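You operate a simulated robot arm through the tools that you are given. There is no shell and no other tool.

Carry out the task below with a simulated robot arm. There is one attempt and no reset: what you move stays moved.

JOB
Share out the grease cups on the top of the pouch bench. At the end: the black grease cup labelled "72" from the top of the pouch bench is on top of the brown box on the top of the pouch bench; the black grease cup labelled "29" from the top of the pouch bench is in the green bin (tub) on the top of the pouch bench; the red block stands on top of the white order card; the black grease cup labelled "26" from the top of the pouch bench is on the white plate on the top of the pouch bench; whatever was shut is shut again. Leave all else as you found it, and nothing knocked over.

The check looks at the end state, three seconds after you hand in, the way a careful person would. Anything else that was tipped, shoved, dropped, spilled or broken makes it a failure.

ROBOT AND FRAMES
A 6-joint arm with a two-finger parallel gripper, fixed in place. Base frame: the origin is at the foot of the arm, x ahead of it, y to its left, z up; the work surface is at about z = 0.8. Readings come in m, rad, newtons and seconds.
With the tool pointing down near the work surface it reaches from about 0.34 to 0.76 m from the base axis. Its first joint turns from -1.152 to 1.152 rad. Payload 2.45 kg.
The tool frame sits at the grasp point between the pads (the TCP): z along the fingers, y along the line on which they close. The tips reach 0.024 m beyond it. Largest opening 0.068 m; finger width 0.017, thickness 0.01; the body of the gripper, 0.04 by 0.07 m, starts 0.041 m behind the TCP.
Orientation is told as [roll, pitch, yaw] about the base's x, y, z axes, in that order, counted from this pose: with the fingers straight down and closing along the base's y, the tool's x points along the base's -x, its y along +y and its z along -z.

CONTROLS
- The arm moves only by the tool jog_arm. Its argument "plan" is a list of rows, each a list of 3 entries, a list of its own where there are three numbers: the shift along the base's x, y, z in m, then the turn, a rotation vector about the base's x, y, z in rad, then the closure, from 0 (fully open) to 1 (shut). In form: [[[dx, dy, dz], [ax, ay, az], grip], ...]. A call has 1 to 20 rows; each row is the pose to reach, as a shift and turn from the pose commanded when the call began. A row lasts 0.2 s, in which the tool goes at most 0.05 m and 0.15 rad; a call with a longer step from one row to the next is refused whole, and so is a gripper value outside its range. A pose out of reach is approached as far as the arm can. The call stops where the force on the tool passes 40 N (or 10 N more than at its start, if that is more) or the arm is blocked; 0.2 s more then pass. The fingers move at their own pace (about 0.108 m/s each) and stop on an object; they squeeze with about 28 N. The grip force told is the motor's: it shows also when the fingers shut on nothing. Time passes only in rows, and 0.2 s behind the last, so rows that repeat a pose let the fingers close. The reply holds the time, the measured pose of the TCP, the force on the tool along the base axes, the opening and the grip force, in the units named above and with some noise, with the torque about the TCP (base axes, N m) and any sound that the robot's microphone picked up.
- Cameras (640 x 400 px; columns grow to the right, rows downward): "scene" is fixed at [0.1578, 0.4137, 1.4481]; the picture's right is [-0.82, -0.58, 0.00], its down [-0.41, 0.58, -0.70] and it looks along [0.41, -0.58, -0.71] (base axes); focal length 259 px, centre (320, 200). "wrist" rides on the gripper at [0.084, 0.011, -0.075] in the tool frame; the picture's right is [-0.13, 0.99, 0.00], its down [-0.60, -0.08, -0.79] and it looks along [-0.79, -0.10, 0.61] (tool axes); focal length 251 px, centre (320, 200). There is no depth. A picture from a camera that has moved, and an enlarged one, comes with that camera's place and axes in the base frame and with its lens.
- snapshot(camera): a new picture of that camera. It takes no simulated time.
- inspect(camera, box): a new picture of the part [left, top, right, bottom] of that camera's present view, enlarged. It takes no simulated time.
- job_done(): hands the job in; it is judged then, once.

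Nothing tells you positions but the pictures and the camera data. Unless the task says otherwise, let go and move clear before handing in.

The tools are called after ">>>" as name(argument=value, ...) on one line, values as JSON. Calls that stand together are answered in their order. jog_arm: Moves the arm, as the interface text tells. Its arguments: {"type":"object","properties":{"plan":{"type":"array"}},"required":["plan"]} The other tools are called the same way: snapshot (camera) takes a picture; inspect (camera, box) takes an enlarged picture of a part of a camera's view; job_done () hands the job in.

At the start:

```text
time: 0.0
ee_pos: [0.457, 0.055, 1.1745]
ee_rot: [0.0, 0.0, -0.002]
force: [0.0, 0.9, -1.0]
ft_torque: [-0.01, -0.02, 0.02]
finger_gap: 0.0679
gripper_force: 0.0
```

scene: 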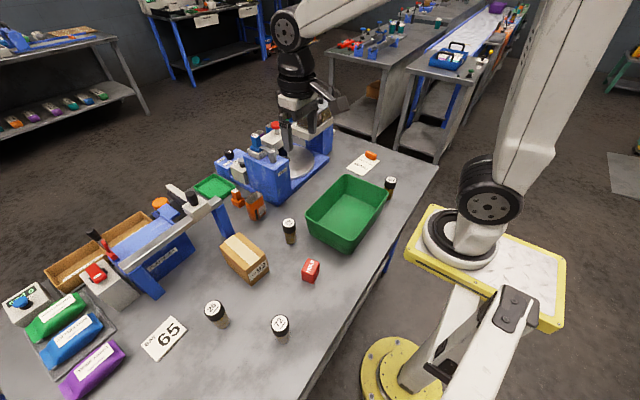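
wrist: 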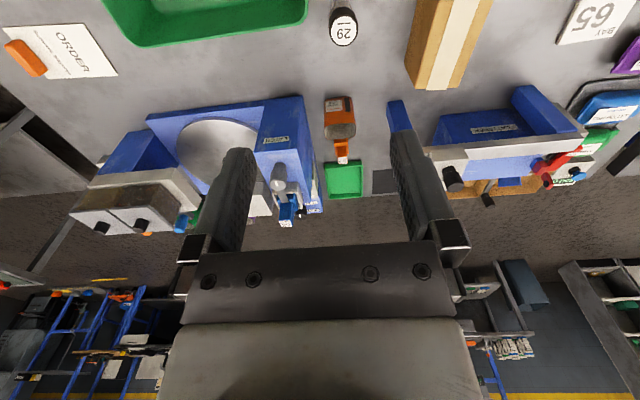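

I see a bench with a green tub, a brown box, a red block, an order card with an orange thing on it, and several black-capped grease cups. I'll look closer at each before moving anything.

>>> inspect(camera="scene", box=[180, 200, 340, 300])

>>> inspect(camera="scene", box=[290, 130, 450, 230])

>>> inspect(camera="scene", box=[180, 260, 340, 360])

>>> inspect(camera="scene", box=[180, 100, 340, 200])

>>> inspect(camera="wrist", box=[0, 0, 320, 200])

>>> inspect(camera="wrist", box=[320, 0, 640, 200])

>>> inspect(camera="scene", box=[0, 180, 240, 400])

```text
4.00 times, centred on (260, 250) of scene
camera zoom: at [0.1578, 0.4137, 1.4481], right [-0.82, -0.58, 0.0], down [-0.41, 0.58, -0.7], along [0.41, -0.58, -0.71], focal length 1035 px, centre (560, 0)
```

zoom: 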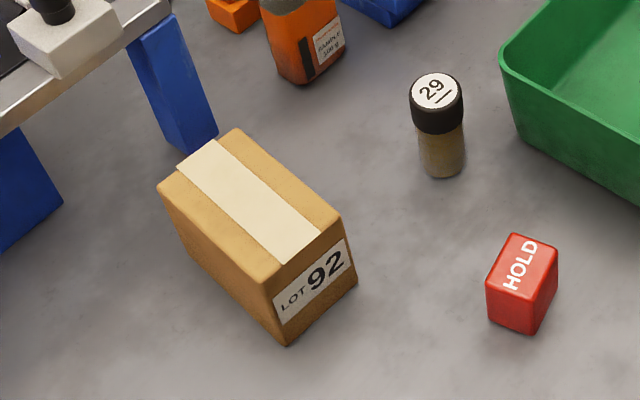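

```text
4.00 times, centred on (370, 180) of scene
camera zoom: at [0.1578, 0.4137, 1.4481], right [-0.82, -0.58, 0.0], down [-0.41, 0.58, -0.7], along [0.41, -0.58, -0.71], focal length 1035 px, centre (120, 280)
```

zoom: 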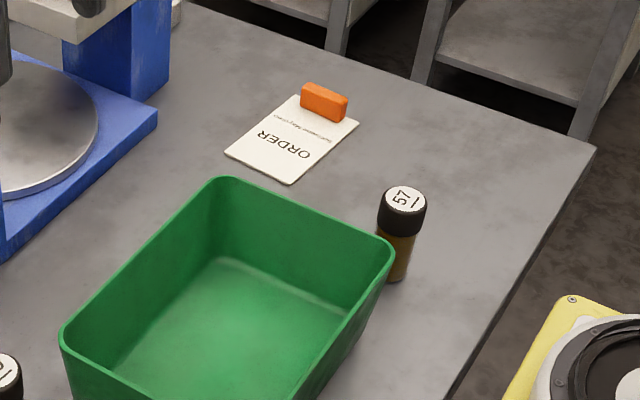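

```text
4.00 times, centred on (260, 310) of scene
camera zoom: at [0.1578, 0.4137, 1.4481], right [-0.82, -0.58, 0.0], down [-0.41, 0.58, -0.7], along [0.41, -0.58, -0.71], focal length 1035 px, centre (560, -240)
```

zoom: 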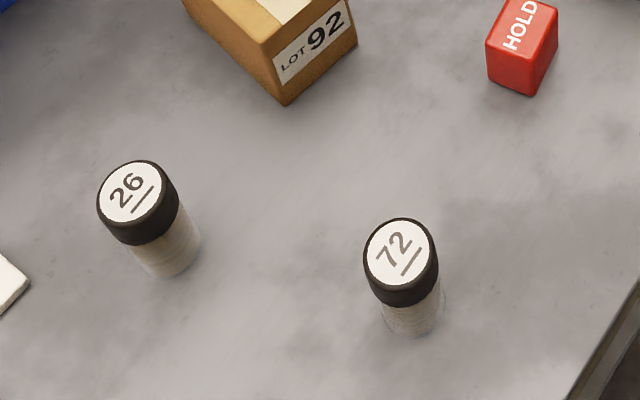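

```text
4.00 times, centred on (260, 150) of scene
camera zoom: at [0.1578, 0.4137, 1.4481], right [-0.82, -0.58, 0.0], down [-0.41, 0.58, -0.7], along [0.41, -0.58, -0.71], focal length 1035 px, centre (560, 400)
```

zoom: 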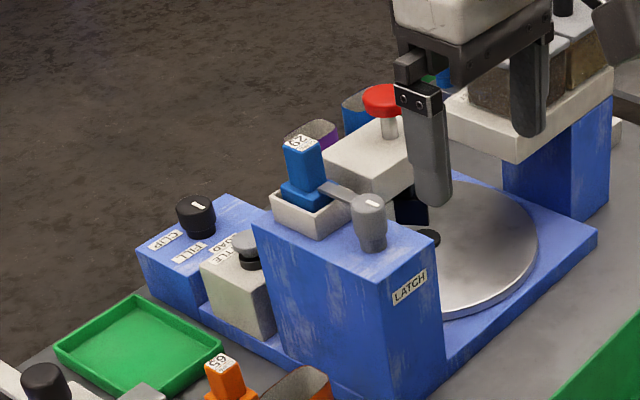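

```text
2.00 times, centred on (160, 100) of wrist
camera zoom: at [0.3734, 0.0646, 1.2504], right [0.13, 0.99, 0.0], down [0.6, -0.08, 0.79], along [0.79, -0.1, -0.61], focal length 503 px, centre (640, 400)
```

zoom: 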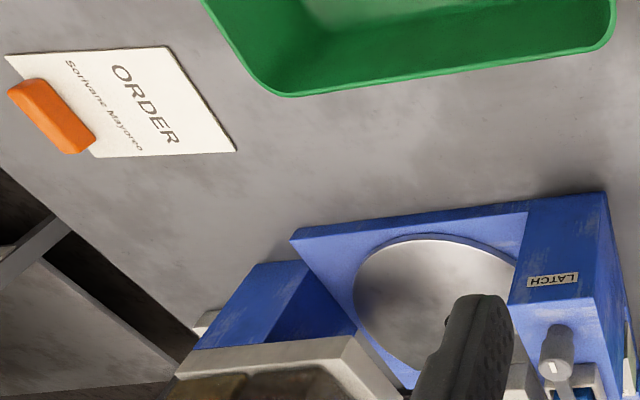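

```text
2.00 times, centred on (480, 100) of wrist
camera zoom: at [0.3734, 0.0646, 1.2504], right [0.13, 0.99, 0.0], down [0.6, -0.08, 0.79], along [0.79, -0.1, -0.61], focal length 503 px, centre (0, 400)
```

zoom: 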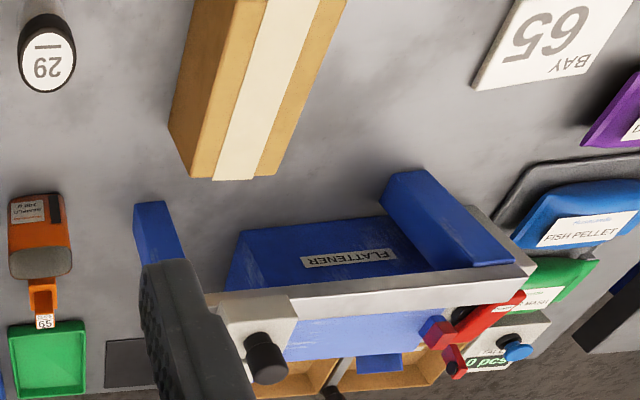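

```text
1.82 times, centred on (120, 290) of scene
camera zoom: at [0.1578, 0.4137, 1.4481], right [-0.82, -0.58, 0.0], down [-0.41, 0.58, -0.7], along [0.41, -0.58, -0.71], focal length 470 px, centre (684, 36)
```

zoom: 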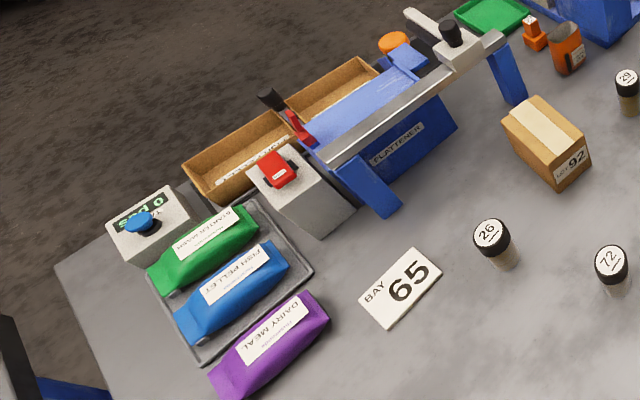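

I have estimated positions from the scene camera: cup 72 near (0.34, 0.30), cup 26 near (0.48, 0.36), cup 29 near (0.50, 0.08), the red block near (0.385, 0.137). The brown box is near (0.548, 0.216), and I take the BAY 65 tile at about (0.563, 0.464) to be the white plate. I'll move above cup 72 first and check with the wrist camera.

>>> jog_arm(plan=[[[-0.0146, 0.031, -0.02], [0, 0, 0], 0], [[-0.0292, 0.062, -0.04], [0, 0, 0], 0], [[-0.0438, 0.093, -0.06], [0, 0, 0], 0], [[-0.0584, 0.124, -0.08], [0, 0, 0], 0], [[-0.073, 0.155, -0.1], [0, 0, 0], 0], [[-0.0876, 0.186, -0.12], [0, 0, 0], 0], [[-0.1022, 0.217, -0.14], [0, 0, 0], 0], [[-0.117, 0.248, -0.16], [0, 0, 0], 0], [[-0.117, 0.248, -0.16], [0, 0, 0], 0]])

>>> snapshot(camera="wrist")

>>> snapshot(camera="scene")

```text
time: 2.0
ee_pos: [0.3387, 0.3032, 1.0147]
ee_rot: [0.001, 0.0, 0.0]
force: [0.2, -0.8, -0.5]
ft_torque: [0.01, 0.02, 0.05]
finger_gap: 0.068
gripper_force: 0.0
```

```text
taken
camera wrist: at [0.2548, 0.3132, 1.0898], right [0.13, 0.99, 0.0], down [0.6, -0.08, 0.79], along [0.79, -0.1, -0.61], focal length 251 px, centre (320, 200)
```

wrist: 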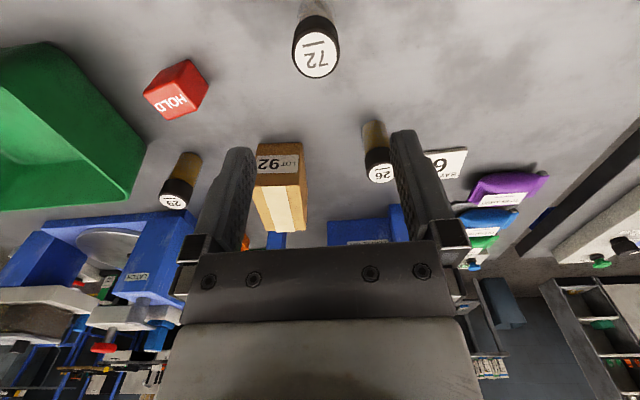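

```text
taken
```

scene: 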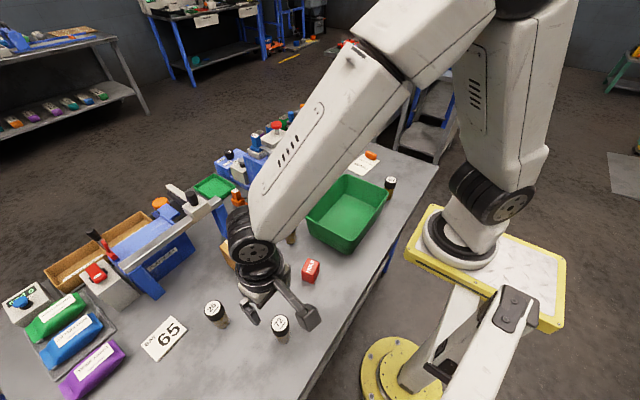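

The wrist camera sees cup 72 just under the fingers, along with the red block, cup 26, cup 29 and the box. I'll enlarge this view to refine the positions.

>>> inspect(camera="wrist", box=[240, 0, 400, 100])

>>> inspect(camera="wrist", box=[100, 20, 260, 120])

>>> inspect(camera="wrist", box=[330, 100, 490, 200])

```text
4.00 times, centred on (320, 50) of wrist
camera zoom: at [0.2548, 0.3132, 1.0898], right [0.13, 0.99, 0.0], down [0.6, -0.08, 0.79], along [0.79, -0.1, -0.61], focal length 1006 px, centre (320, 800)
```

zoom: 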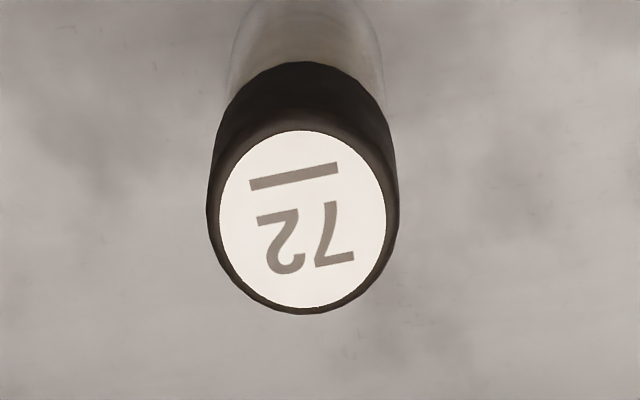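

```text
4.00 times, centred on (180, 70) of wrist
camera zoom: at [0.2548, 0.3132, 1.0898], right [0.13, 0.99, 0.0], down [0.6, -0.08, 0.79], along [0.79, -0.1, -0.61], focal length 1006 px, centre (880, 720)
```

zoom: 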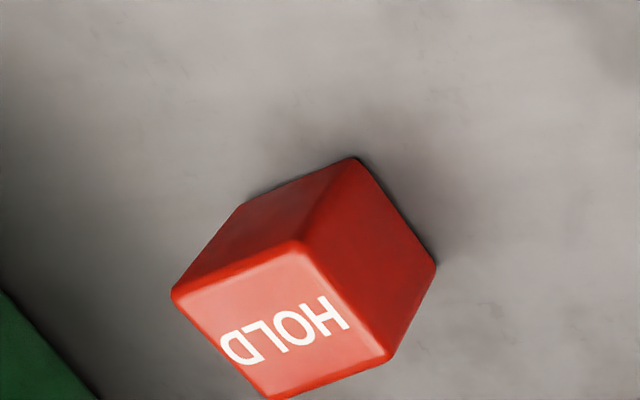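

```text
4.00 times, centred on (410, 150) of wrist
camera zoom: at [0.2548, 0.3132, 1.0898], right [0.13, 0.99, 0.0], down [0.6, -0.08, 0.79], along [0.79, -0.1, -0.61], focal length 1006 px, centre (-40, 400)
```

zoom: 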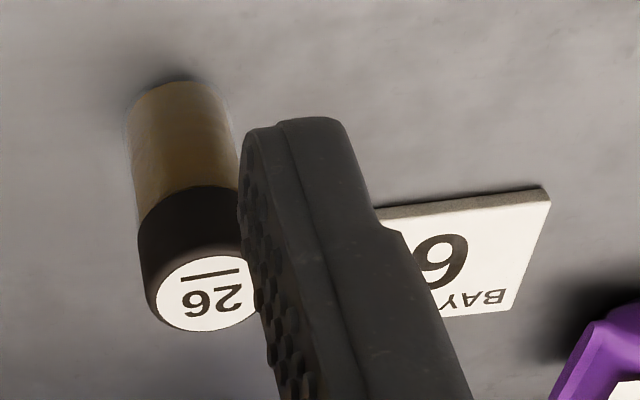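

Cup 72's cap centre comes out at about (0.338, 0.300), with its top at z ≈ 0.887 and a cap about 36 mm across. I'll descend around it, then check before closing.

>>> jog_arm(plan=[[[-0.001, -0.0025, -0.03], [0, 0, 0], 0], [[-0.001, -0.0025, -0.06], [0, 0, 0], 0], [[-0.001, -0.0025, -0.09], [0, 0, 0], 0], [[-0.001, -0.0025, -0.12], [0, 0, 0], 0], [[-0.001, -0.0025, -0.135], [0, 0, 0], 0], [[-0.001, -0.0025, -0.148], [0, 0, 0], 0], [[-0.001, -0.0025, -0.148], [0, 0, 0], 0]])

>>> snapshot(camera="wrist")

>>> inspect(camera="scene", box=[200, 260, 360, 360])

```text
time: 3.6
ee_pos: [0.3388, 0.3017, 0.8681]
ee_rot: [0.0, 0.0, 0.001]
force: [0.2, -0.7, 0.0]
ft_torque: [0.01, -0.01, -0.01]
finger_gap: 0.0679
gripper_force: 0.0
```

```text
taken
camera wrist: at [0.255, 0.3109, 0.943], right [0.13, 0.99, 0.0], down [0.6, -0.08, 0.79], along [0.79, -0.1, -0.61], focal length 251 px, centre (320, 200)
```

wrist: 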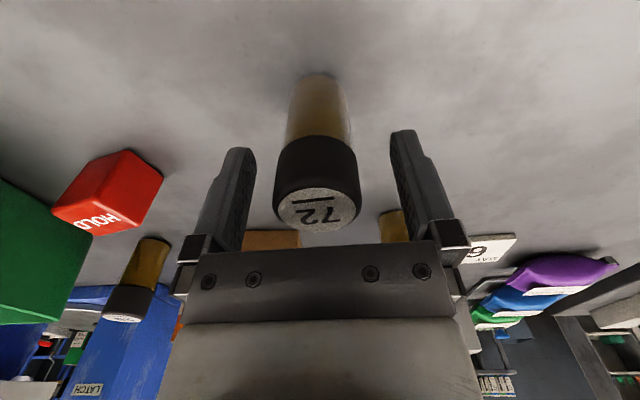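

```text
4.00 times, centred on (280, 310) of scene
camera zoom: at [0.1578, 0.4137, 1.4481], right [-0.82, -0.58, 0.0], down [-0.41, 0.58, -0.7], along [0.41, -0.58, -0.71], focal length 1035 px, centre (480, -240)
```

zoom: 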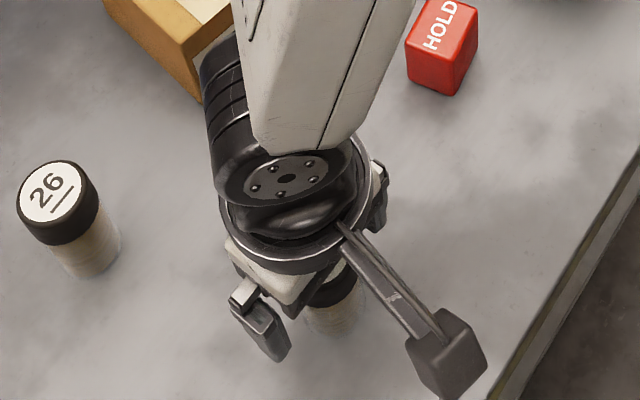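

The cup is centred between the fingers (pixel column about 318, against 320 for the TCP). I'll close and lift a little.

>>> jog_arm(plan=[[[0, 0, 0], [0, 0, 0], 0.3], [[0, 0, 0], [0, 0, 0], 0.45], [[0, 0, 0], [0, 0, 0], 0.7], [[0, 0, 0], [0, 0, 0], 1], [[0, 0, 0], [0, 0, 0], 1], [[0, 0, 0.01], [0, 0, 0], 1], [[0, 0, 0.03], [0, 0, 0], 1], [[0, 0, 0.05], [0, 0, 0], 1], [[0, 0, 0.05], [0, 0, 0], 1]])

>>> snapshot(camera="wrist")

```text
time: 5.6
ee_pos: [0.3396, 0.3009, 0.9199]
ee_rot: [-0.001, 0.001, 0.001]
force: [0.2, 0.2, -1.2]
ft_torque: [0.02, 0.0, 0.0]
finger_gap: 0.0371
gripper_force: 28.3
```

```text
taken
camera wrist: at [0.2551, 0.3103, 0.9938], right [0.13, 0.99, 0.0], down [0.6, -0.08, 0.79], along [0.79, -0.1, -0.61], focal length 251 px, centre (320, 200)
```

wrist: 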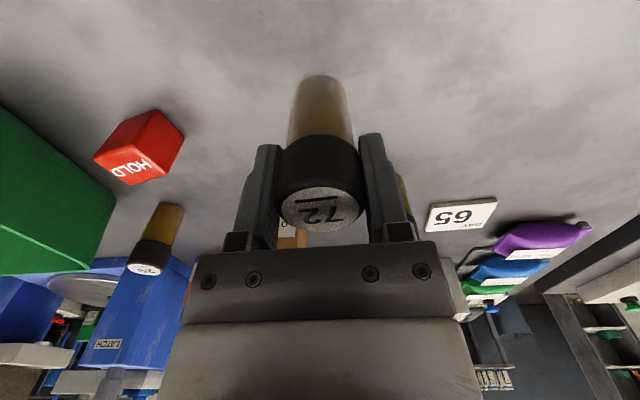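

Cup 72 is held (gap 37 mm). I'll raise it and move toward the brown box, stopping short to check the box position.

>>> jog_arm(plan=[[[0, 0, 0.03], [0, 0, 0], 1], [[0, 0, 0.06], [0, 0, 0], 1], [[0, 0, 0.09], [0, 0, 0], 1], [[0.01, -0.008, 0.12], [0, 0, 0], 1], [[0.03, -0.023, 0.14], [0, 0, 0], 1], [[0.055, -0.042, 0.16], [0, 0, 0], 1], [[0.08, -0.061, 0.16], [0, 0, 0], 1], [[0.1, -0.076, 0.16], [0, 0, 0], 1], [[0.1, -0.076, 0.16], [0, 0, 0], 1]])

>>> snapshot(camera="wrist")

>>> inspect(camera="wrist", box=[240, 0, 400, 100])

```text
time: 7.6
ee_pos: [0.4414, 0.2236, 1.077]
ee_rot: [-0.002, 0.0, 0.0]
force: [-0.5, 0.0, -1.4]
ft_torque: [0.0, -0.01, 0.04]
finger_gap: 0.037
gripper_force: 27.9
```

```text
taken
camera wrist: at [0.3566, 0.2337, 1.1519], right [0.13, 0.99, 0.0], down [0.6, -0.08, 0.79], along [0.79, -0.1, -0.61], focal length 251 px, centre (320, 200)
```

wrist: 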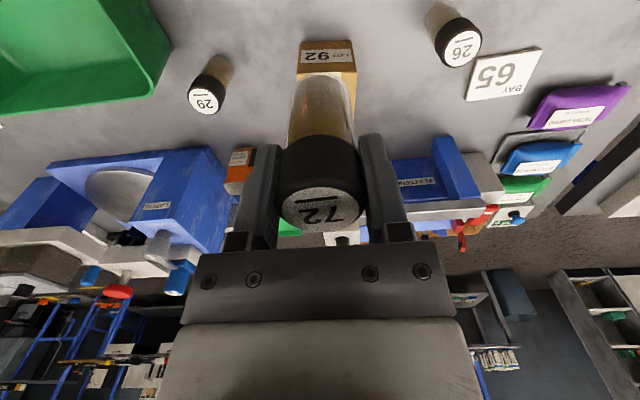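

```text
4.00 times, centred on (320, 50) of wrist
camera zoom: at [0.3566, 0.2337, 1.1519], right [0.13, 0.99, 0.0], down [0.6, -0.08, 0.79], along [0.79, -0.1, -0.61], focal length 1006 px, centre (320, 800)
```

zoom: 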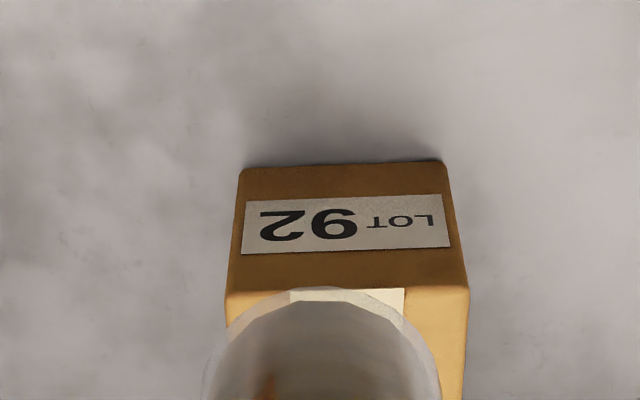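

The box front spans y ≈ 0.193 to 0.255 and its top is at about z ≈ 0.88, which puts the top centre near (0.541, 0.2195). I'll move the cup over that point, staying high.

>>> jog_arm(plan=[[[0.025, -0.001, 0], [0, 0, 0], 1], [[0.05, -0.003, 0], [0, 0, 0], 1], [[0.075, -0.004, 0], [0, 0, 0], 1], [[0.102, -0.005, 0], [0, 0, 0], 1], [[0.102, -0.005, -0.03], [0, 0, 0], 1], [[0.102, -0.005, -0.06], [0, 0, 0], 1], [[0.102, -0.005, -0.09], [0, 0, 0], 1], [[0.102, -0.005, -0.105], [0, 0, 0], 1], [[0.102, -0.005, -0.105], [0, 0, 0], 1]])

>>> snapshot(camera="wrist")

>>> inspect(camera="scene", box=[160, 180, 320, 280])

>>> inspect(camera="wrist", box=[240, 20, 400, 120])

```text
time: 9.6
ee_pos: [0.5402, 0.2208, 0.973]
ee_rot: [0.002, 0.0, 0.0]
force: [0.8, -0.4, -0.7]
ft_torque: [0.01, 0.02, -0.02]
finger_gap: 0.0373
gripper_force: 28.0
```

```text
taken
camera wrist: at [0.4569, 0.2301, 1.0472], right [0.13, 0.99, 0.0], down [0.6, -0.08, 0.79], along [0.79, -0.1, -0.61], focal length 251 px, centre (320, 200)
```

wrist: 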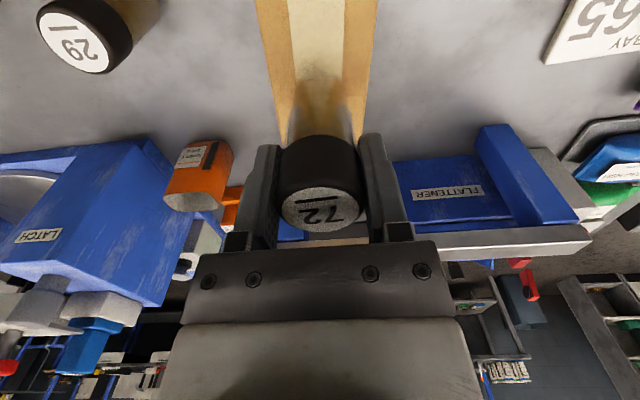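

```text
4.00 times, centred on (240, 230) of scene
camera zoom: at [0.1578, 0.4137, 1.4481], right [-0.82, -0.58, 0.0], down [-0.41, 0.58, -0.7], along [0.41, -0.58, -0.71], focal length 1035 px, centre (640, 80)
```

zoom: 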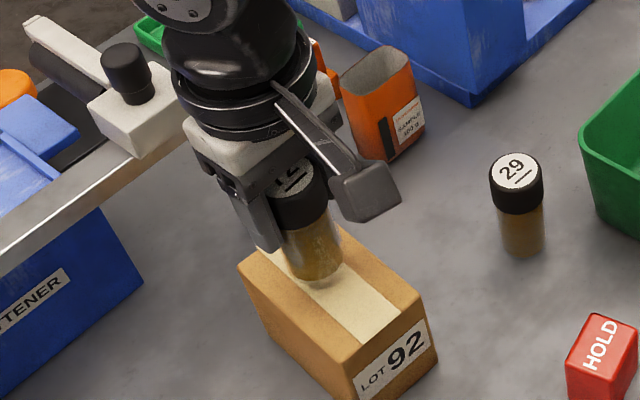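

```text
4.00 times, centred on (320, 70) of wrist
camera zoom: at [0.4569, 0.2301, 1.0472], right [0.13, 0.99, 0.0], down [0.6, -0.08, 0.79], along [0.79, -0.1, -0.61], focal length 1006 px, centre (320, 720)
```

zoom: 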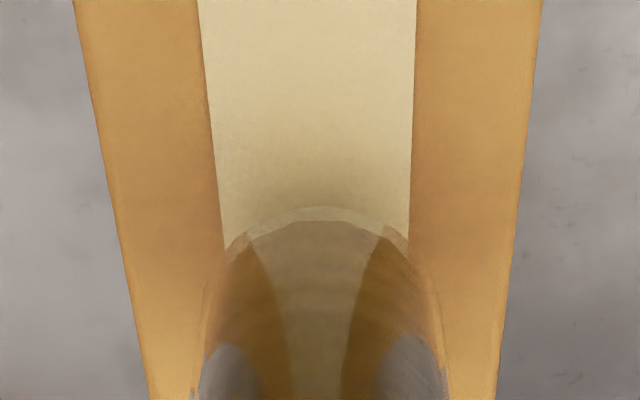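

The cup is centred over the tape on the box. I'll descend slowly, watching the force.

>>> jog_arm(plan=[[[0, 0, -0.005], [0, 0, 0], 1], [[0, 0, -0.01], [0, 0, 0], 1], [[0, 0, -0.013], [0, 0, 0], 1], [[0, 0, -0.016], [0, 0, 0], 1], [[0, 0, -0.016], [0, 0, 0], 1]])

>>> inspect(camera="scene", box=[200, 200, 300, 262])

>>> inspect(camera="wrist", box=[240, 20, 400, 120])

```text
time: 10.8
ee_pos: [0.5409, 0.2205, 0.9564]
ee_rot: [0.0, 0.0, 0.0]
force: [0.6, 0.3, -0.3]
ft_torque: [-0.06, -0.01, -0.03]
finger_gap: 0.0372
gripper_force: 28.2
```

```text
6.40 times, centred on (250, 231) of scene
camera zoom: at [0.1578, 0.4137, 1.4481], right [-0.82, -0.58, 0.0], down [-0.41, 0.58, -0.7], along [0.41, -0.58, -0.71], focal length 1655 px, centre (768, 2)
```

zoom: 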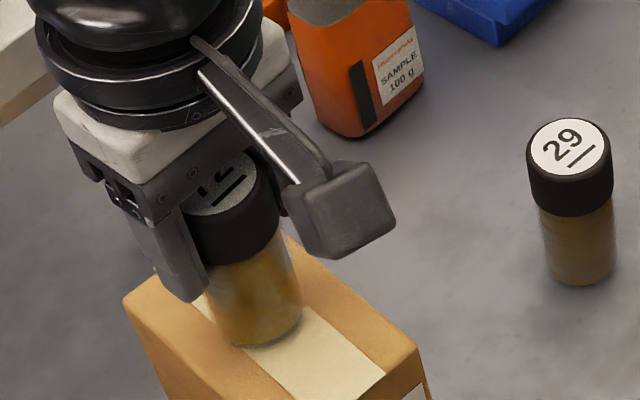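

```text
4.00 times, centred on (320, 70) of wrist
camera zoom: at [0.4575, 0.2291, 1.0312], right [0.13, 0.99, 0.0], down [0.6, -0.08, 0.79], along [0.79, -0.1, -0.61], focal length 1006 px, centre (320, 720)
```

zoom: 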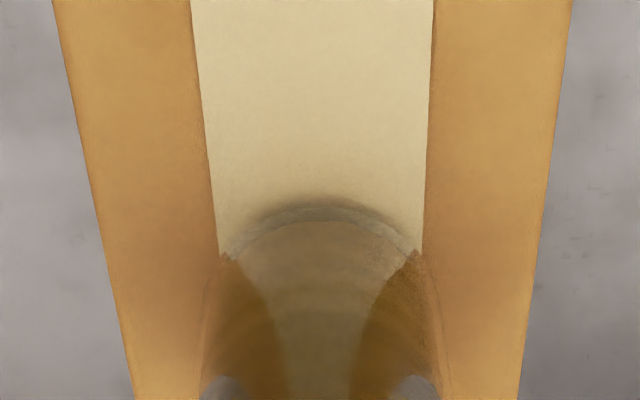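

The contact shadow is close under the cup. I'll continue down in small steps.

>>> jog_arm(plan=[[[0, 0, -0.001], [0, 0, 0], 1], [[0, 0, -0.002], [0, 0, 0], 1], [[0, 0, -0.003], [0, 0, 0], 1], [[0, 0, -0.004], [0, 0, 0], 1], [[0, 0, -0.004], [0, 0, 0], 1]])

>>> inspect(camera="wrist", box=[240, 20, 400, 120])

```text
time: 12.0
ee_pos: [0.5421, 0.2203, 0.9536]
ee_rot: [-0.001, -0.002, 0.0]
force: [-3.6, -0.8, 10.1]
ft_torque: [-0.08, 0.22, -0.07]
finger_gap: 0.0375
gripper_force: 28.2
```

```text
4.00 times, centred on (320, 70) of wrist
camera zoom: at [0.4575, 0.2295, 1.028], right [0.13, 0.99, 0.0], down [0.6, -0.08, 0.79], along [0.79, -0.1, -0.61], focal length 1006 px, centre (320, 720)
```

zoom: 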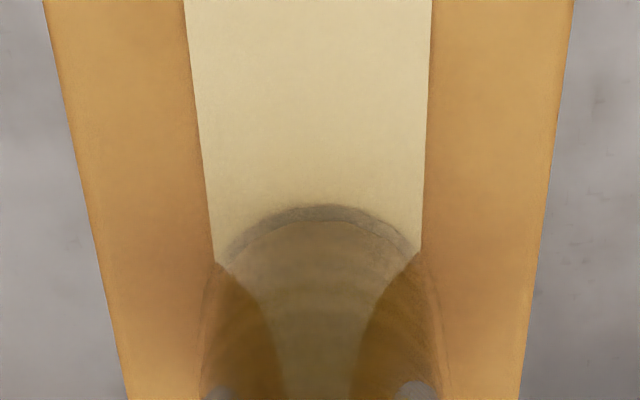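

Contact is felt (about 10 N upward), so the cup is on the box. I'll ease off a little, open, and rise straight up.

>>> jog_arm(plan=[[[0, 0, 0.0015], [0, 0, 0], 1], [[0, 0, 0.0015], [0, 0, 0], 1], [[0, 0, 0.0015], [0, 0, 0], 0.35], [[0, 0, 0.0015], [0, 0, 0], 0.1], [[0, 0, 0.0015], [0, 0, 0], 0], [[0, 0, 0.0015], [0, 0, 0], 0]])

>>> snapshot(camera="wrist")

```text
time: 13.4
ee_pos: [0.5421, 0.2201, 0.9544]
ee_rot: [-0.001, 0.001, 0.0]
force: [0.8, 0.0, -0.6]
ft_torque: [0.01, 0.03, 0.01]
finger_gap: 0.0682
gripper_force: 0.1
```

```text
taken
camera wrist: at [0.4573, 0.2292, 1.0287], right [0.13, 0.99, 0.0], down [0.6, -0.08, 0.79], along [0.79, -0.1, -0.61], focal length 251 px, centre (320, 200)
```

wrist: 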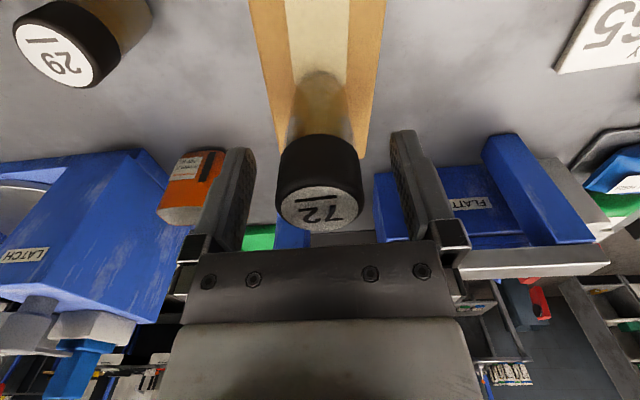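

Cup 72 stands free on the box. I'll rise straight up and move above cup 26.

>>> jog_arm(plan=[[[0, 0, 0.02], [0, 0, 0], 0], [[0, 0, 0.05], [0, 0, 0], 0], [[0, 0, 0.09], [0, 0, 0], 0], [[0, 0, 0.12], [0, 0, 0], 0], [[-0.015, 0.035, 0.12], [0, 0, 0], 0], [[-0.03, 0.07, 0.12], [0, 0, 0], 0], [[-0.045, 0.105, 0.11], [0, 0, 0], 0], [[-0.061, 0.14, 0.09], [0, 0, 0], 0], [[-0.061, 0.14, 0.07], [0, 0, 0], 0], [[-0.061, 0.14, 0.07], [0, 0, 0], 0]])

>>> snapshot(camera="wrist")

>>> inspect(camera="wrist", box=[240, 0, 400, 100])

>>> snapshot(camera="scene")

```text
time: 15.6
ee_pos: [0.4787, 0.3588, 1.0248]
ee_rot: [0.0, 0.0, 0.0]
force: [-1.0, -0.1, 0.3]
ft_torque: [-0.02, 0.0, -0.02]
finger_gap: 0.068
gripper_force: 0.0
```

```text
taken
camera wrist: at [0.3949, 0.3686, 1.1001], right [0.13, 0.99, 0.0], down [0.6, -0.08, 0.79], along [0.79, -0.1, -0.61], focal length 251 px, centre (320, 200)
```

wrist: 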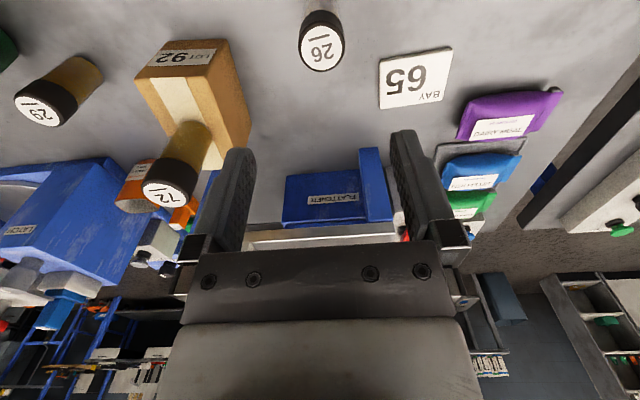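

```text
4.00 times, centred on (320, 50) of wrist
camera zoom: at [0.3949, 0.3686, 1.1001], right [0.13, 0.99, 0.0], down [0.6, -0.08, 0.79], along [0.79, -0.1, -0.61], focal length 1006 px, centre (320, 800)
```

zoom: 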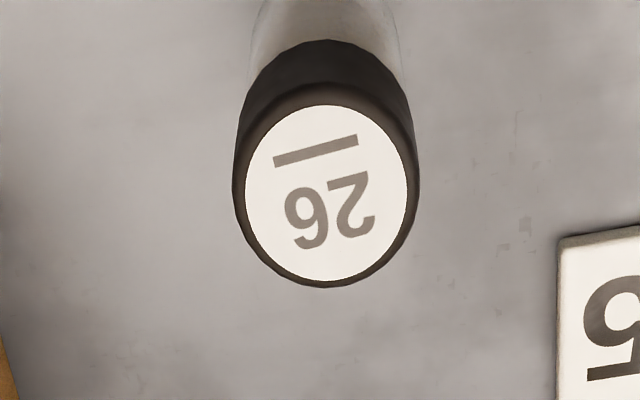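

```text
taken
```

scene: 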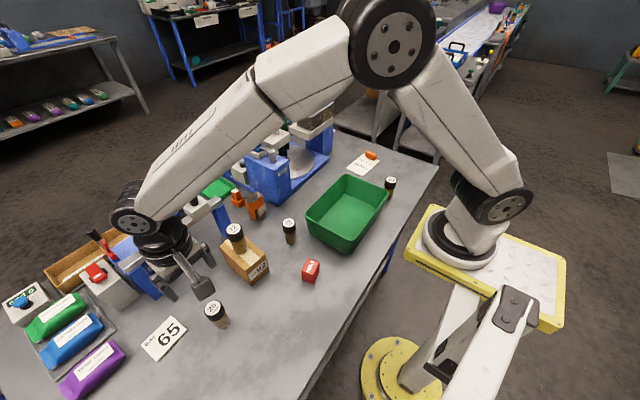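

Cup 26 is right under the gripper at about (0.479, 0.360). I'll descend, close and lift a little.

>>> jog_arm(plan=[[[-0.0005, 0.0005, -0.03], [0, 0, 0], 0], [[-0.0005, 0.0005, -0.06], [0, 0, 0], 0], [[-0.0005, 0.0005, -0.09], [0, 0, 0], 0], [[-0.0005, 0.0005, -0.12], [0, 0, 0], 0], [[-0.0005, 0.0005, -0.14], [0, 0, 0], 0], [[-0.0005, 0.0005, -0.155], [0, 0, 0], 0], [[-0.0005, 0.0005, -0.155], [0, 0, 0], 0]])

>>> snapshot(camera="wrist")

```text
time: 17.2
ee_pos: [0.4789, 0.3609, 0.8687]
ee_rot: [0.001, 0.0, -0.001]
force: [-0.6, -0.7, -0.1]
ft_torque: [0.03, 0.01, -0.01]
finger_gap: 0.0681
gripper_force: 0.1
```

```text
taken
camera wrist: at [0.3942, 0.3708, 0.943], right [0.13, 0.99, 0.0], down [0.6, -0.08, 0.79], along [0.79, -0.1, -0.61], focal length 251 px, centre (320, 200)
```

wrist: 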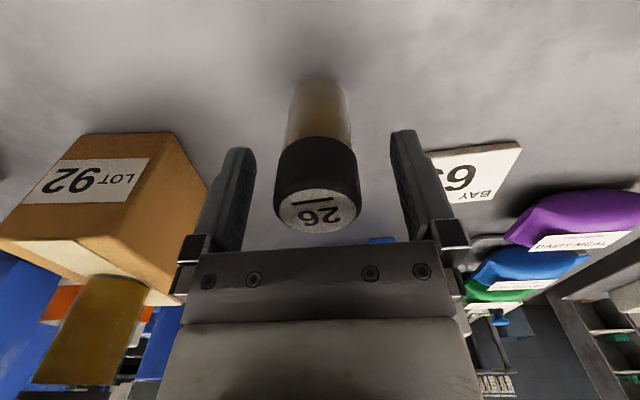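

Cup 26 is centred between the pads. I'll close and lift it to a safe height.

>>> jog_arm(plan=[[[0, 0, 0], [0, 0, 0], 0.3], [[0, 0, 0], [0, 0, 0], 0.45], [[0, 0, 0], [0, 0, 0], 0.7], [[0, 0, 0], [0, 0, 0], 1], [[0, 0, 0], [0, 0, 0], 1], [[0, 0, 0.01], [0, 0, 0], 1], [[0, 0, 0.03], [0, 0, 0], 1], [[0, 0, 0.06], [0, 0, 0], 1], [[0, 0, 0.09], [0, 0, 0], 1], [[0, 0, 0.12], [0, 0, 0], 1], [[0, 0, 0.12], [0, 0, 0], 1]])

>>> snapshot(camera="wrist")

>>> inspect(camera="wrist", box=[360, 40, 520, 140])

```text
time: 19.6
ee_pos: [0.4798, 0.3595, 0.9904]
ee_rot: [0.001, 0.0, 0.002]
force: [-0.3, 0.1, -2.4]
ft_torque: [0.03, -0.04, -0.02]
finger_gap: 0.0371
gripper_force: 28.2
```

```text
taken
camera wrist: at [0.3961, 0.3692, 1.064], right [0.13, 0.99, 0.0], down [0.6, -0.08, 0.79], along [0.79, -0.1, -0.61], focal length 251 px, centre (320, 200)
```

wrist: 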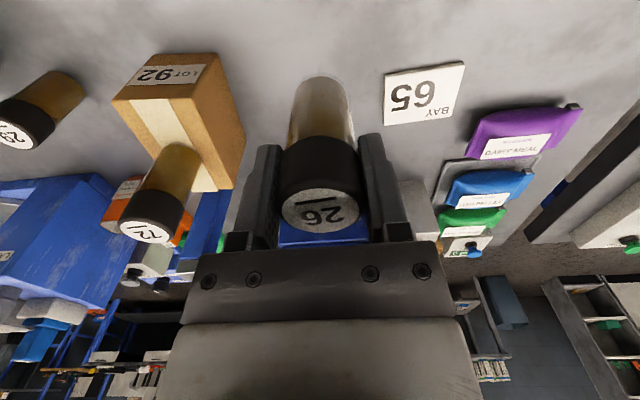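

```text
4.00 times, centred on (440, 90) of wrist
camera zoom: at [0.3961, 0.3692, 1.064], right [0.13, 0.99, 0.0], down [0.6, -0.08, 0.79], along [0.79, -0.1, -0.61], focal length 1006 px, centre (-160, 640)
```

zoom: 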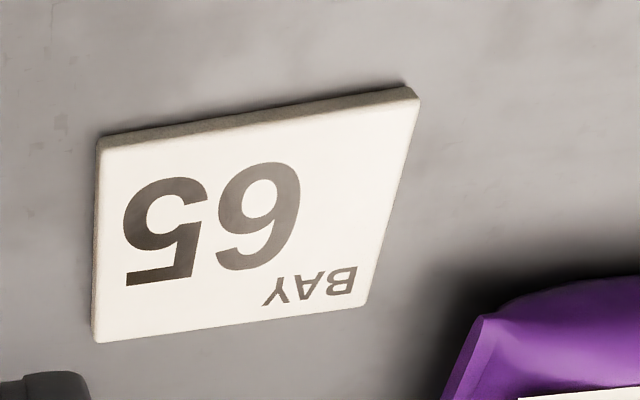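

Cup 26 is held. From this view the plate's centre comes out at about (0.560, 0.460), with its top at about z 0.806. I'll move over it and stop just above.

>>> jog_arm(plan=[[[0.016, 0.02, 0], [0, 0, 0], 1], [[0.036, 0.046, 0], [0, 0, 0], 1], [[0.058, 0.074, 0], [0, 0, 0], 1], [[0.08, 0.101, 0], [0, 0, 0], 1], [[0.08, 0.101, -0.03], [0, 0, 0], 1], [[0.08, 0.101, -0.06], [0, 0, 0], 1], [[0.08, 0.101, -0.085], [0, 0, 0], 1], [[0.08, 0.101, -0.095], [0, 0, 0], 1], [[0.08, 0.101, -0.095], [0, 0, 0], 1]])

>>> snapshot(camera="wrist")

>>> inspect(camera="scene", box=[80, 280, 240, 380])

>>> inspect(camera="wrist", box=[240, 20, 400, 120])

```text
time: 21.6
ee_pos: [0.5599, 0.4624, 0.8946]
ee_rot: [0.0, -0.001, -0.001]
force: [0.4, 0.3, -2.1]
ft_torque: [0.02, 0.01, 0.03]
finger_gap: 0.0371
gripper_force: 28.3
```

```text
taken
camera wrist: at [0.4767, 0.4717, 0.9693], right [0.13, 0.99, 0.0], down [0.6, -0.08, 0.79], along [0.79, -0.1, -0.61], focal length 251 px, centre (320, 200)
```

wrist: 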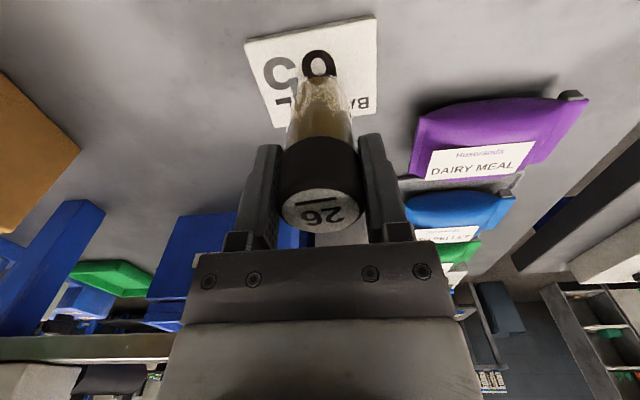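

```text
4.00 times, centred on (160, 330) of scene
camera zoom: at [0.1578, 0.4137, 1.4481], right [-0.82, -0.58, 0.0], down [-0.41, 0.58, -0.7], along [0.41, -0.58, -0.71], focal length 1035 px, centre (960, -320)
```

zoom: 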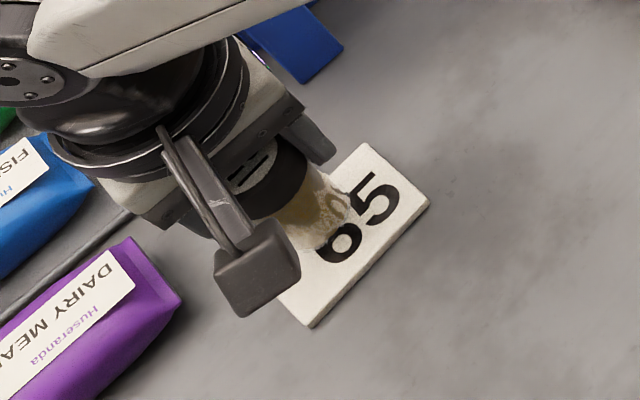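

```text
4.00 times, centred on (320, 70) of wrist
camera zoom: at [0.4767, 0.4717, 0.9693], right [0.13, 0.99, 0.0], down [0.6, -0.08, 0.79], along [0.79, -0.1, -0.61], focal length 1006 px, centre (320, 720)
```

zoom: 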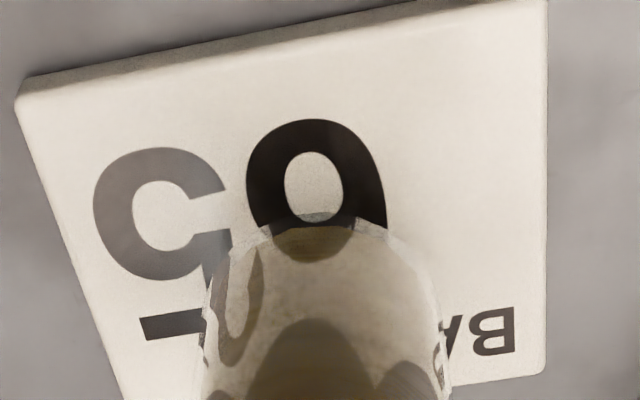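

The cup sits over the middle of the plate, about 20 mm above it. I'll lower it gently until I feel contact.

>>> jog_arm(plan=[[[0, -0.001, -0.005], [0, 0, 0], 1], [[0, -0.001, -0.01], [0, 0, 0], 1], [[0, -0.001, -0.013], [0, 0, 0], 1], [[0, -0.001, -0.015], [0, 0, 0], 1], [[0, -0.001, -0.016], [0, 0, 0], 1], [[0, -0.001, -0.017], [0, 0, 0], 1], [[0, -0.001, -0.017], [0, 0, 0], 1]])

>>> inspect(camera="wrist", box=[240, 20, 400, 120])

```text
time: 23.2
ee_pos: [0.5604, 0.4596, 0.8776]
ee_rot: [0.0, -0.001, -0.001]
force: [0.0, -0.3, -0.7]
ft_torque: [0.03, -0.04, 0.01]
finger_gap: 0.0368
gripper_force: 28.0
```

```text
4.00 times, centred on (320, 70) of wrist
camera zoom: at [0.4758, 0.4696, 0.9522], right [0.13, 0.99, 0.0], down [0.6, -0.08, 0.79], along [0.79, -0.1, -0.61], focal length 1006 px, centre (320, 720)
```

zoom: 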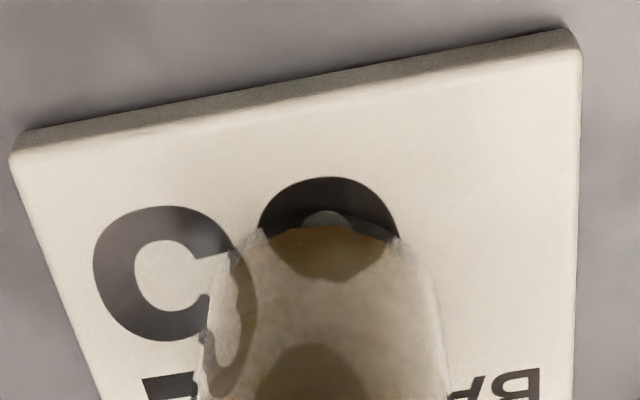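

>>> jog_arm(plan=[[[0, 0, -0.001], [0, 0, 0], 1], [[0, 0, -0.002], [0, 0, 0], 1], [[0, 0, -0.002], [0, 0, 0], 1]])

```text
time: 24.0
ee_pos: [0.5599, 0.4598, 0.878]
ee_rot: [0.002, -0.003, 0.0]
force: [-2.8, -2.2, 14.3]
ft_torque: [-0.23, 0.19, -0.04]
finger_gap: 0.0369
gripper_force: 27.6
```

Contact with the plate is felt (14 N). I'll ease off, open part way because the purple pouch is near, check, then rise.

>>> jog_arm(plan=[[[0, 0, 0.001], [0, 0, 0], 1], [[0, 0, 0.0015], [0, 0, 0], 1], [[0, 0, 0.0015], [0, 0, 0], 0.35], [[0, 0, 0.0015], [0, 0, 0], 0.2], [[0, 0, 0.0015], [0, 0, 0], 0.15], [[0, 0, 0.0015], [0, 0, 0], 0.15]])

>>> snapshot(camera="wrist")

```text
time: 25.4
ee_pos: [0.5605, 0.4605, 0.8772]
ee_rot: [-0.002, 0.0, 0.0]
force: [0.3, 0.0, -0.3]
ft_torque: [-0.02, 0.01, 0.0]
finger_gap: 0.0577
gripper_force: 0.0
```

```text
taken
camera wrist: at [0.476, 0.4695, 0.952], right [0.13, 0.99, 0.0], down [0.6, -0.08, 0.79], along [0.79, -0.1, -0.61], focal length 251 px, centre (320, 200)
```

wrist: 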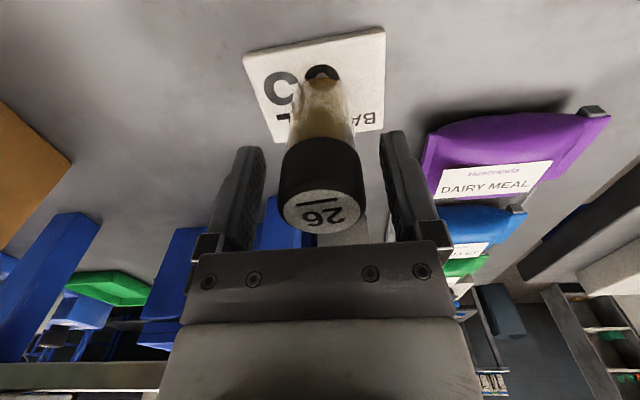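

Cup 26 stands free on the plate. I'll rise, pass well above everything and stop over cup 29 to look.

>>> jog_arm(plan=[[[0, 0, 0.02], [0, 0, 0], 0.15], [[0, 0, 0.05], [0, 0, 0], 0.15], [[0, 0, 0.09], [0, 0, 0], 0], [[0, 0, 0.13], [0, 0, 0], 0], [[0, 0, 0.175], [0, 0, 0], 0], [[0, 0, 0.22], [0, 0, 0], 0], [[-0.006, -0.04, 0.22], [0, 0, 0], 0], [[-0.012, -0.08, 0.22], [0, 0, 0], 0], [[-0.018, -0.12, 0.22], [0, 0, 0], 0], [[-0.024, -0.16, 0.22], [0, 0, 0], 0], [[-0.03, -0.2, 0.22], [0, 0, 0], 0], [[-0.036, -0.24, 0.22], [0, 0, 0], 0], [[-0.043, -0.28, 0.22], [0, 0, 0], 0], [[-0.05, -0.32, 0.22], [0, 0, 0], 0], [[-0.058, -0.36, 0.21], [0, 0, 0], 0], [[-0.06, -0.378, 0.18], [0, 0, 0], 0], [[-0.06, -0.378, 0.16], [0, 0, 0], 0], [[-0.06, -0.378, 0.16], [0, 0, 0], 0]])

>>> snapshot(camera="wrist")

>>> snapshot(camera="scene")

>>> inspect(camera="wrist", box=[240, 0, 400, 100])

```text
time: 29.2
ee_pos: [0.5004, 0.0808, 1.0388]
ee_rot: [-0.001, 0.0, -0.001]
force: [0.3, 0.1, 0.8]
ft_torque: [-0.01, -0.01, -0.05]
finger_gap: 0.0679
gripper_force: 0.1
```

```text
taken
camera wrist: at [0.4159, 0.0911, 1.1121], right [0.13, 0.99, 0.0], down [0.6, -0.08, 0.79], along [0.79, -0.1, -0.61], focal length 251 px, centre (320, 200)
```

wrist: 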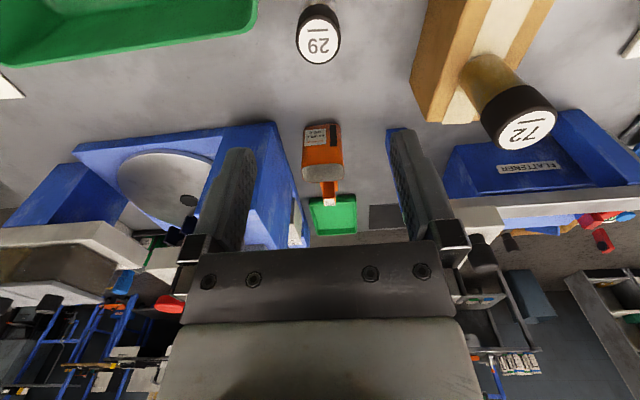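

```text
taken
```

scene: 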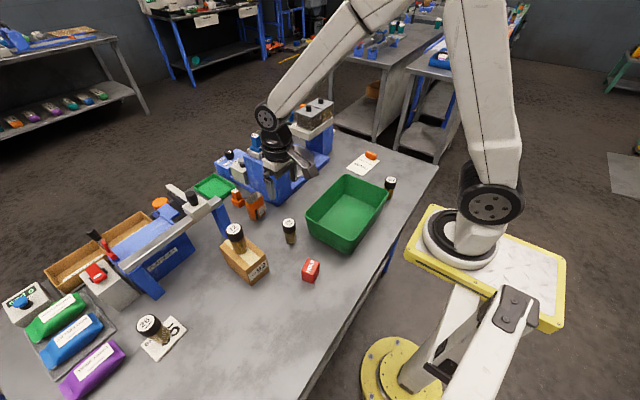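

```text
4.00 times, centred on (320, 50) of wrist
camera zoom: at [0.4159, 0.0911, 1.1121], right [0.13, 0.99, 0.0], down [0.6, -0.08, 0.79], along [0.79, -0.1, -0.61], focal length 1006 px, centre (320, 800)
```

zoom: 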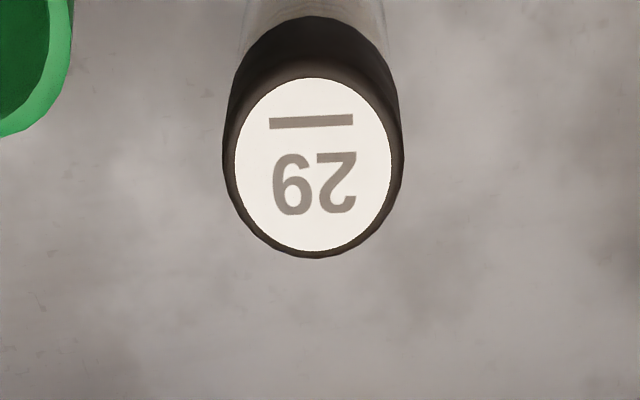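

Cup 29 is at about (0.499, 0.0805), and the bin's nearest rim corner is near (0.475, 0.036). I'll narrow the fingers a little for clearance and descend around the cup.

>>> jog_arm(plan=[[[-0.0005, -0.0015, -0.03], [0, 0, 0], 0.2], [[-0.0005, -0.0015, -0.06], [0, 0, 0], 0.2], [[-0.0005, -0.0015, -0.09], [0, 0, 0], 0.2], [[-0.0005, -0.0015, -0.11], [0, 0, 0], 0.2], [[-0.0005, -0.0015, -0.11], [0, 0, 0], 0.2]])

>>> snapshot(camera="wrist")

>>> inspect(camera="scene", box=[220, 160, 380, 260])

```text
time: 30.4
ee_pos: [0.4992, 0.0805, 0.9268]
ee_rot: [-0.001, 0.0, 0.0]
force: [0.1, 0.7, -0.8]
ft_torque: [0.01, 0.02, -0.02]
finger_gap: 0.0546
gripper_force: 0.1
```

```text
taken
camera wrist: at [0.4149, 0.0899, 1.0017], right [0.13, 0.99, 0.0], down [0.6, -0.08, 0.79], along [0.79, -0.1, -0.61], focal length 251 px, centre (320, 200)
```

wrist: 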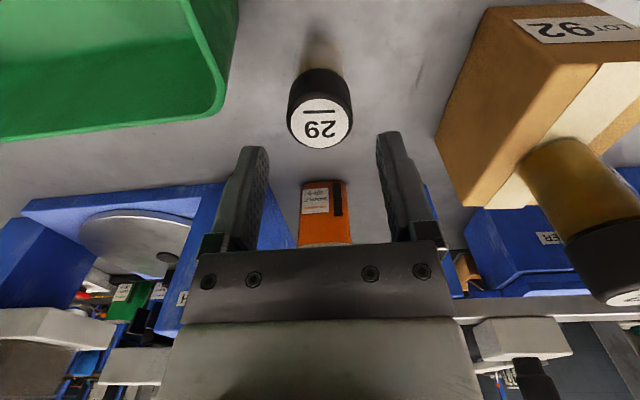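

```text
4.00 times, centred on (300, 210) of scene
camera zoom: at [0.1578, 0.4137, 1.4481], right [-0.82, -0.58, 0.0], down [-0.41, 0.58, -0.7], along [0.41, -0.58, -0.71], focal length 1035 px, centre (400, 160)
```

zoom: 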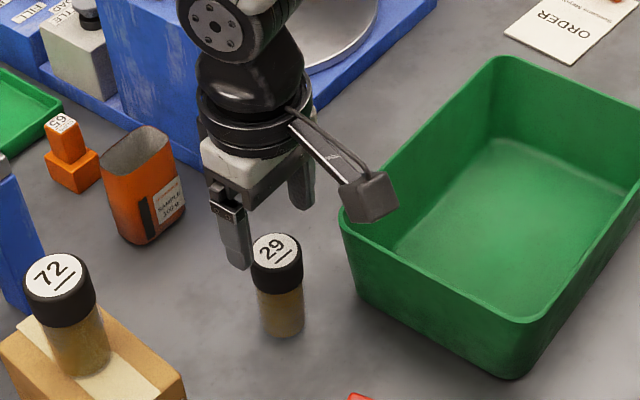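

The cup sits straight ahead of the fingers and the bin rim is clear. I'll go down the rest of the way.

>>> jog_arm(plan=[[[-0.001, 0, -0.02], [0, 0, 0], 0.2], [[-0.001, 0, -0.04], [0, 0, 0], 0.2], [[-0.001, 0, -0.0575], [0, 0, 0], 0.2], [[-0.001, 0, -0.0575], [0, 0, 0], 0.2]])

>>> snapshot(camera="wrist")

```text
time: 31.4
ee_pos: [0.4978, 0.08, 0.8699]
ee_rot: [0.001, 0.0, 0.001]
force: [0.5, -0.4, -0.1]
ft_torque: [0.0, 0.01, -0.03]
finger_gap: 0.0543
gripper_force: 0.1
```

```text
taken
camera wrist: at [0.4137, 0.0902, 0.9441], right [0.13, 0.99, 0.0], down [0.6, -0.08, 0.79], along [0.79, -0.1, -0.61], focal length 251 px, centre (320, 200)
```

wrist: 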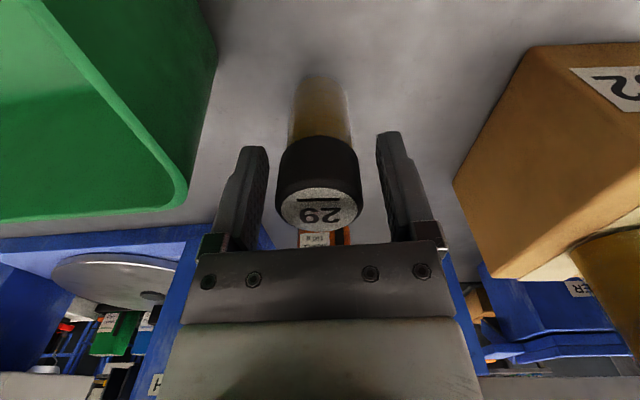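

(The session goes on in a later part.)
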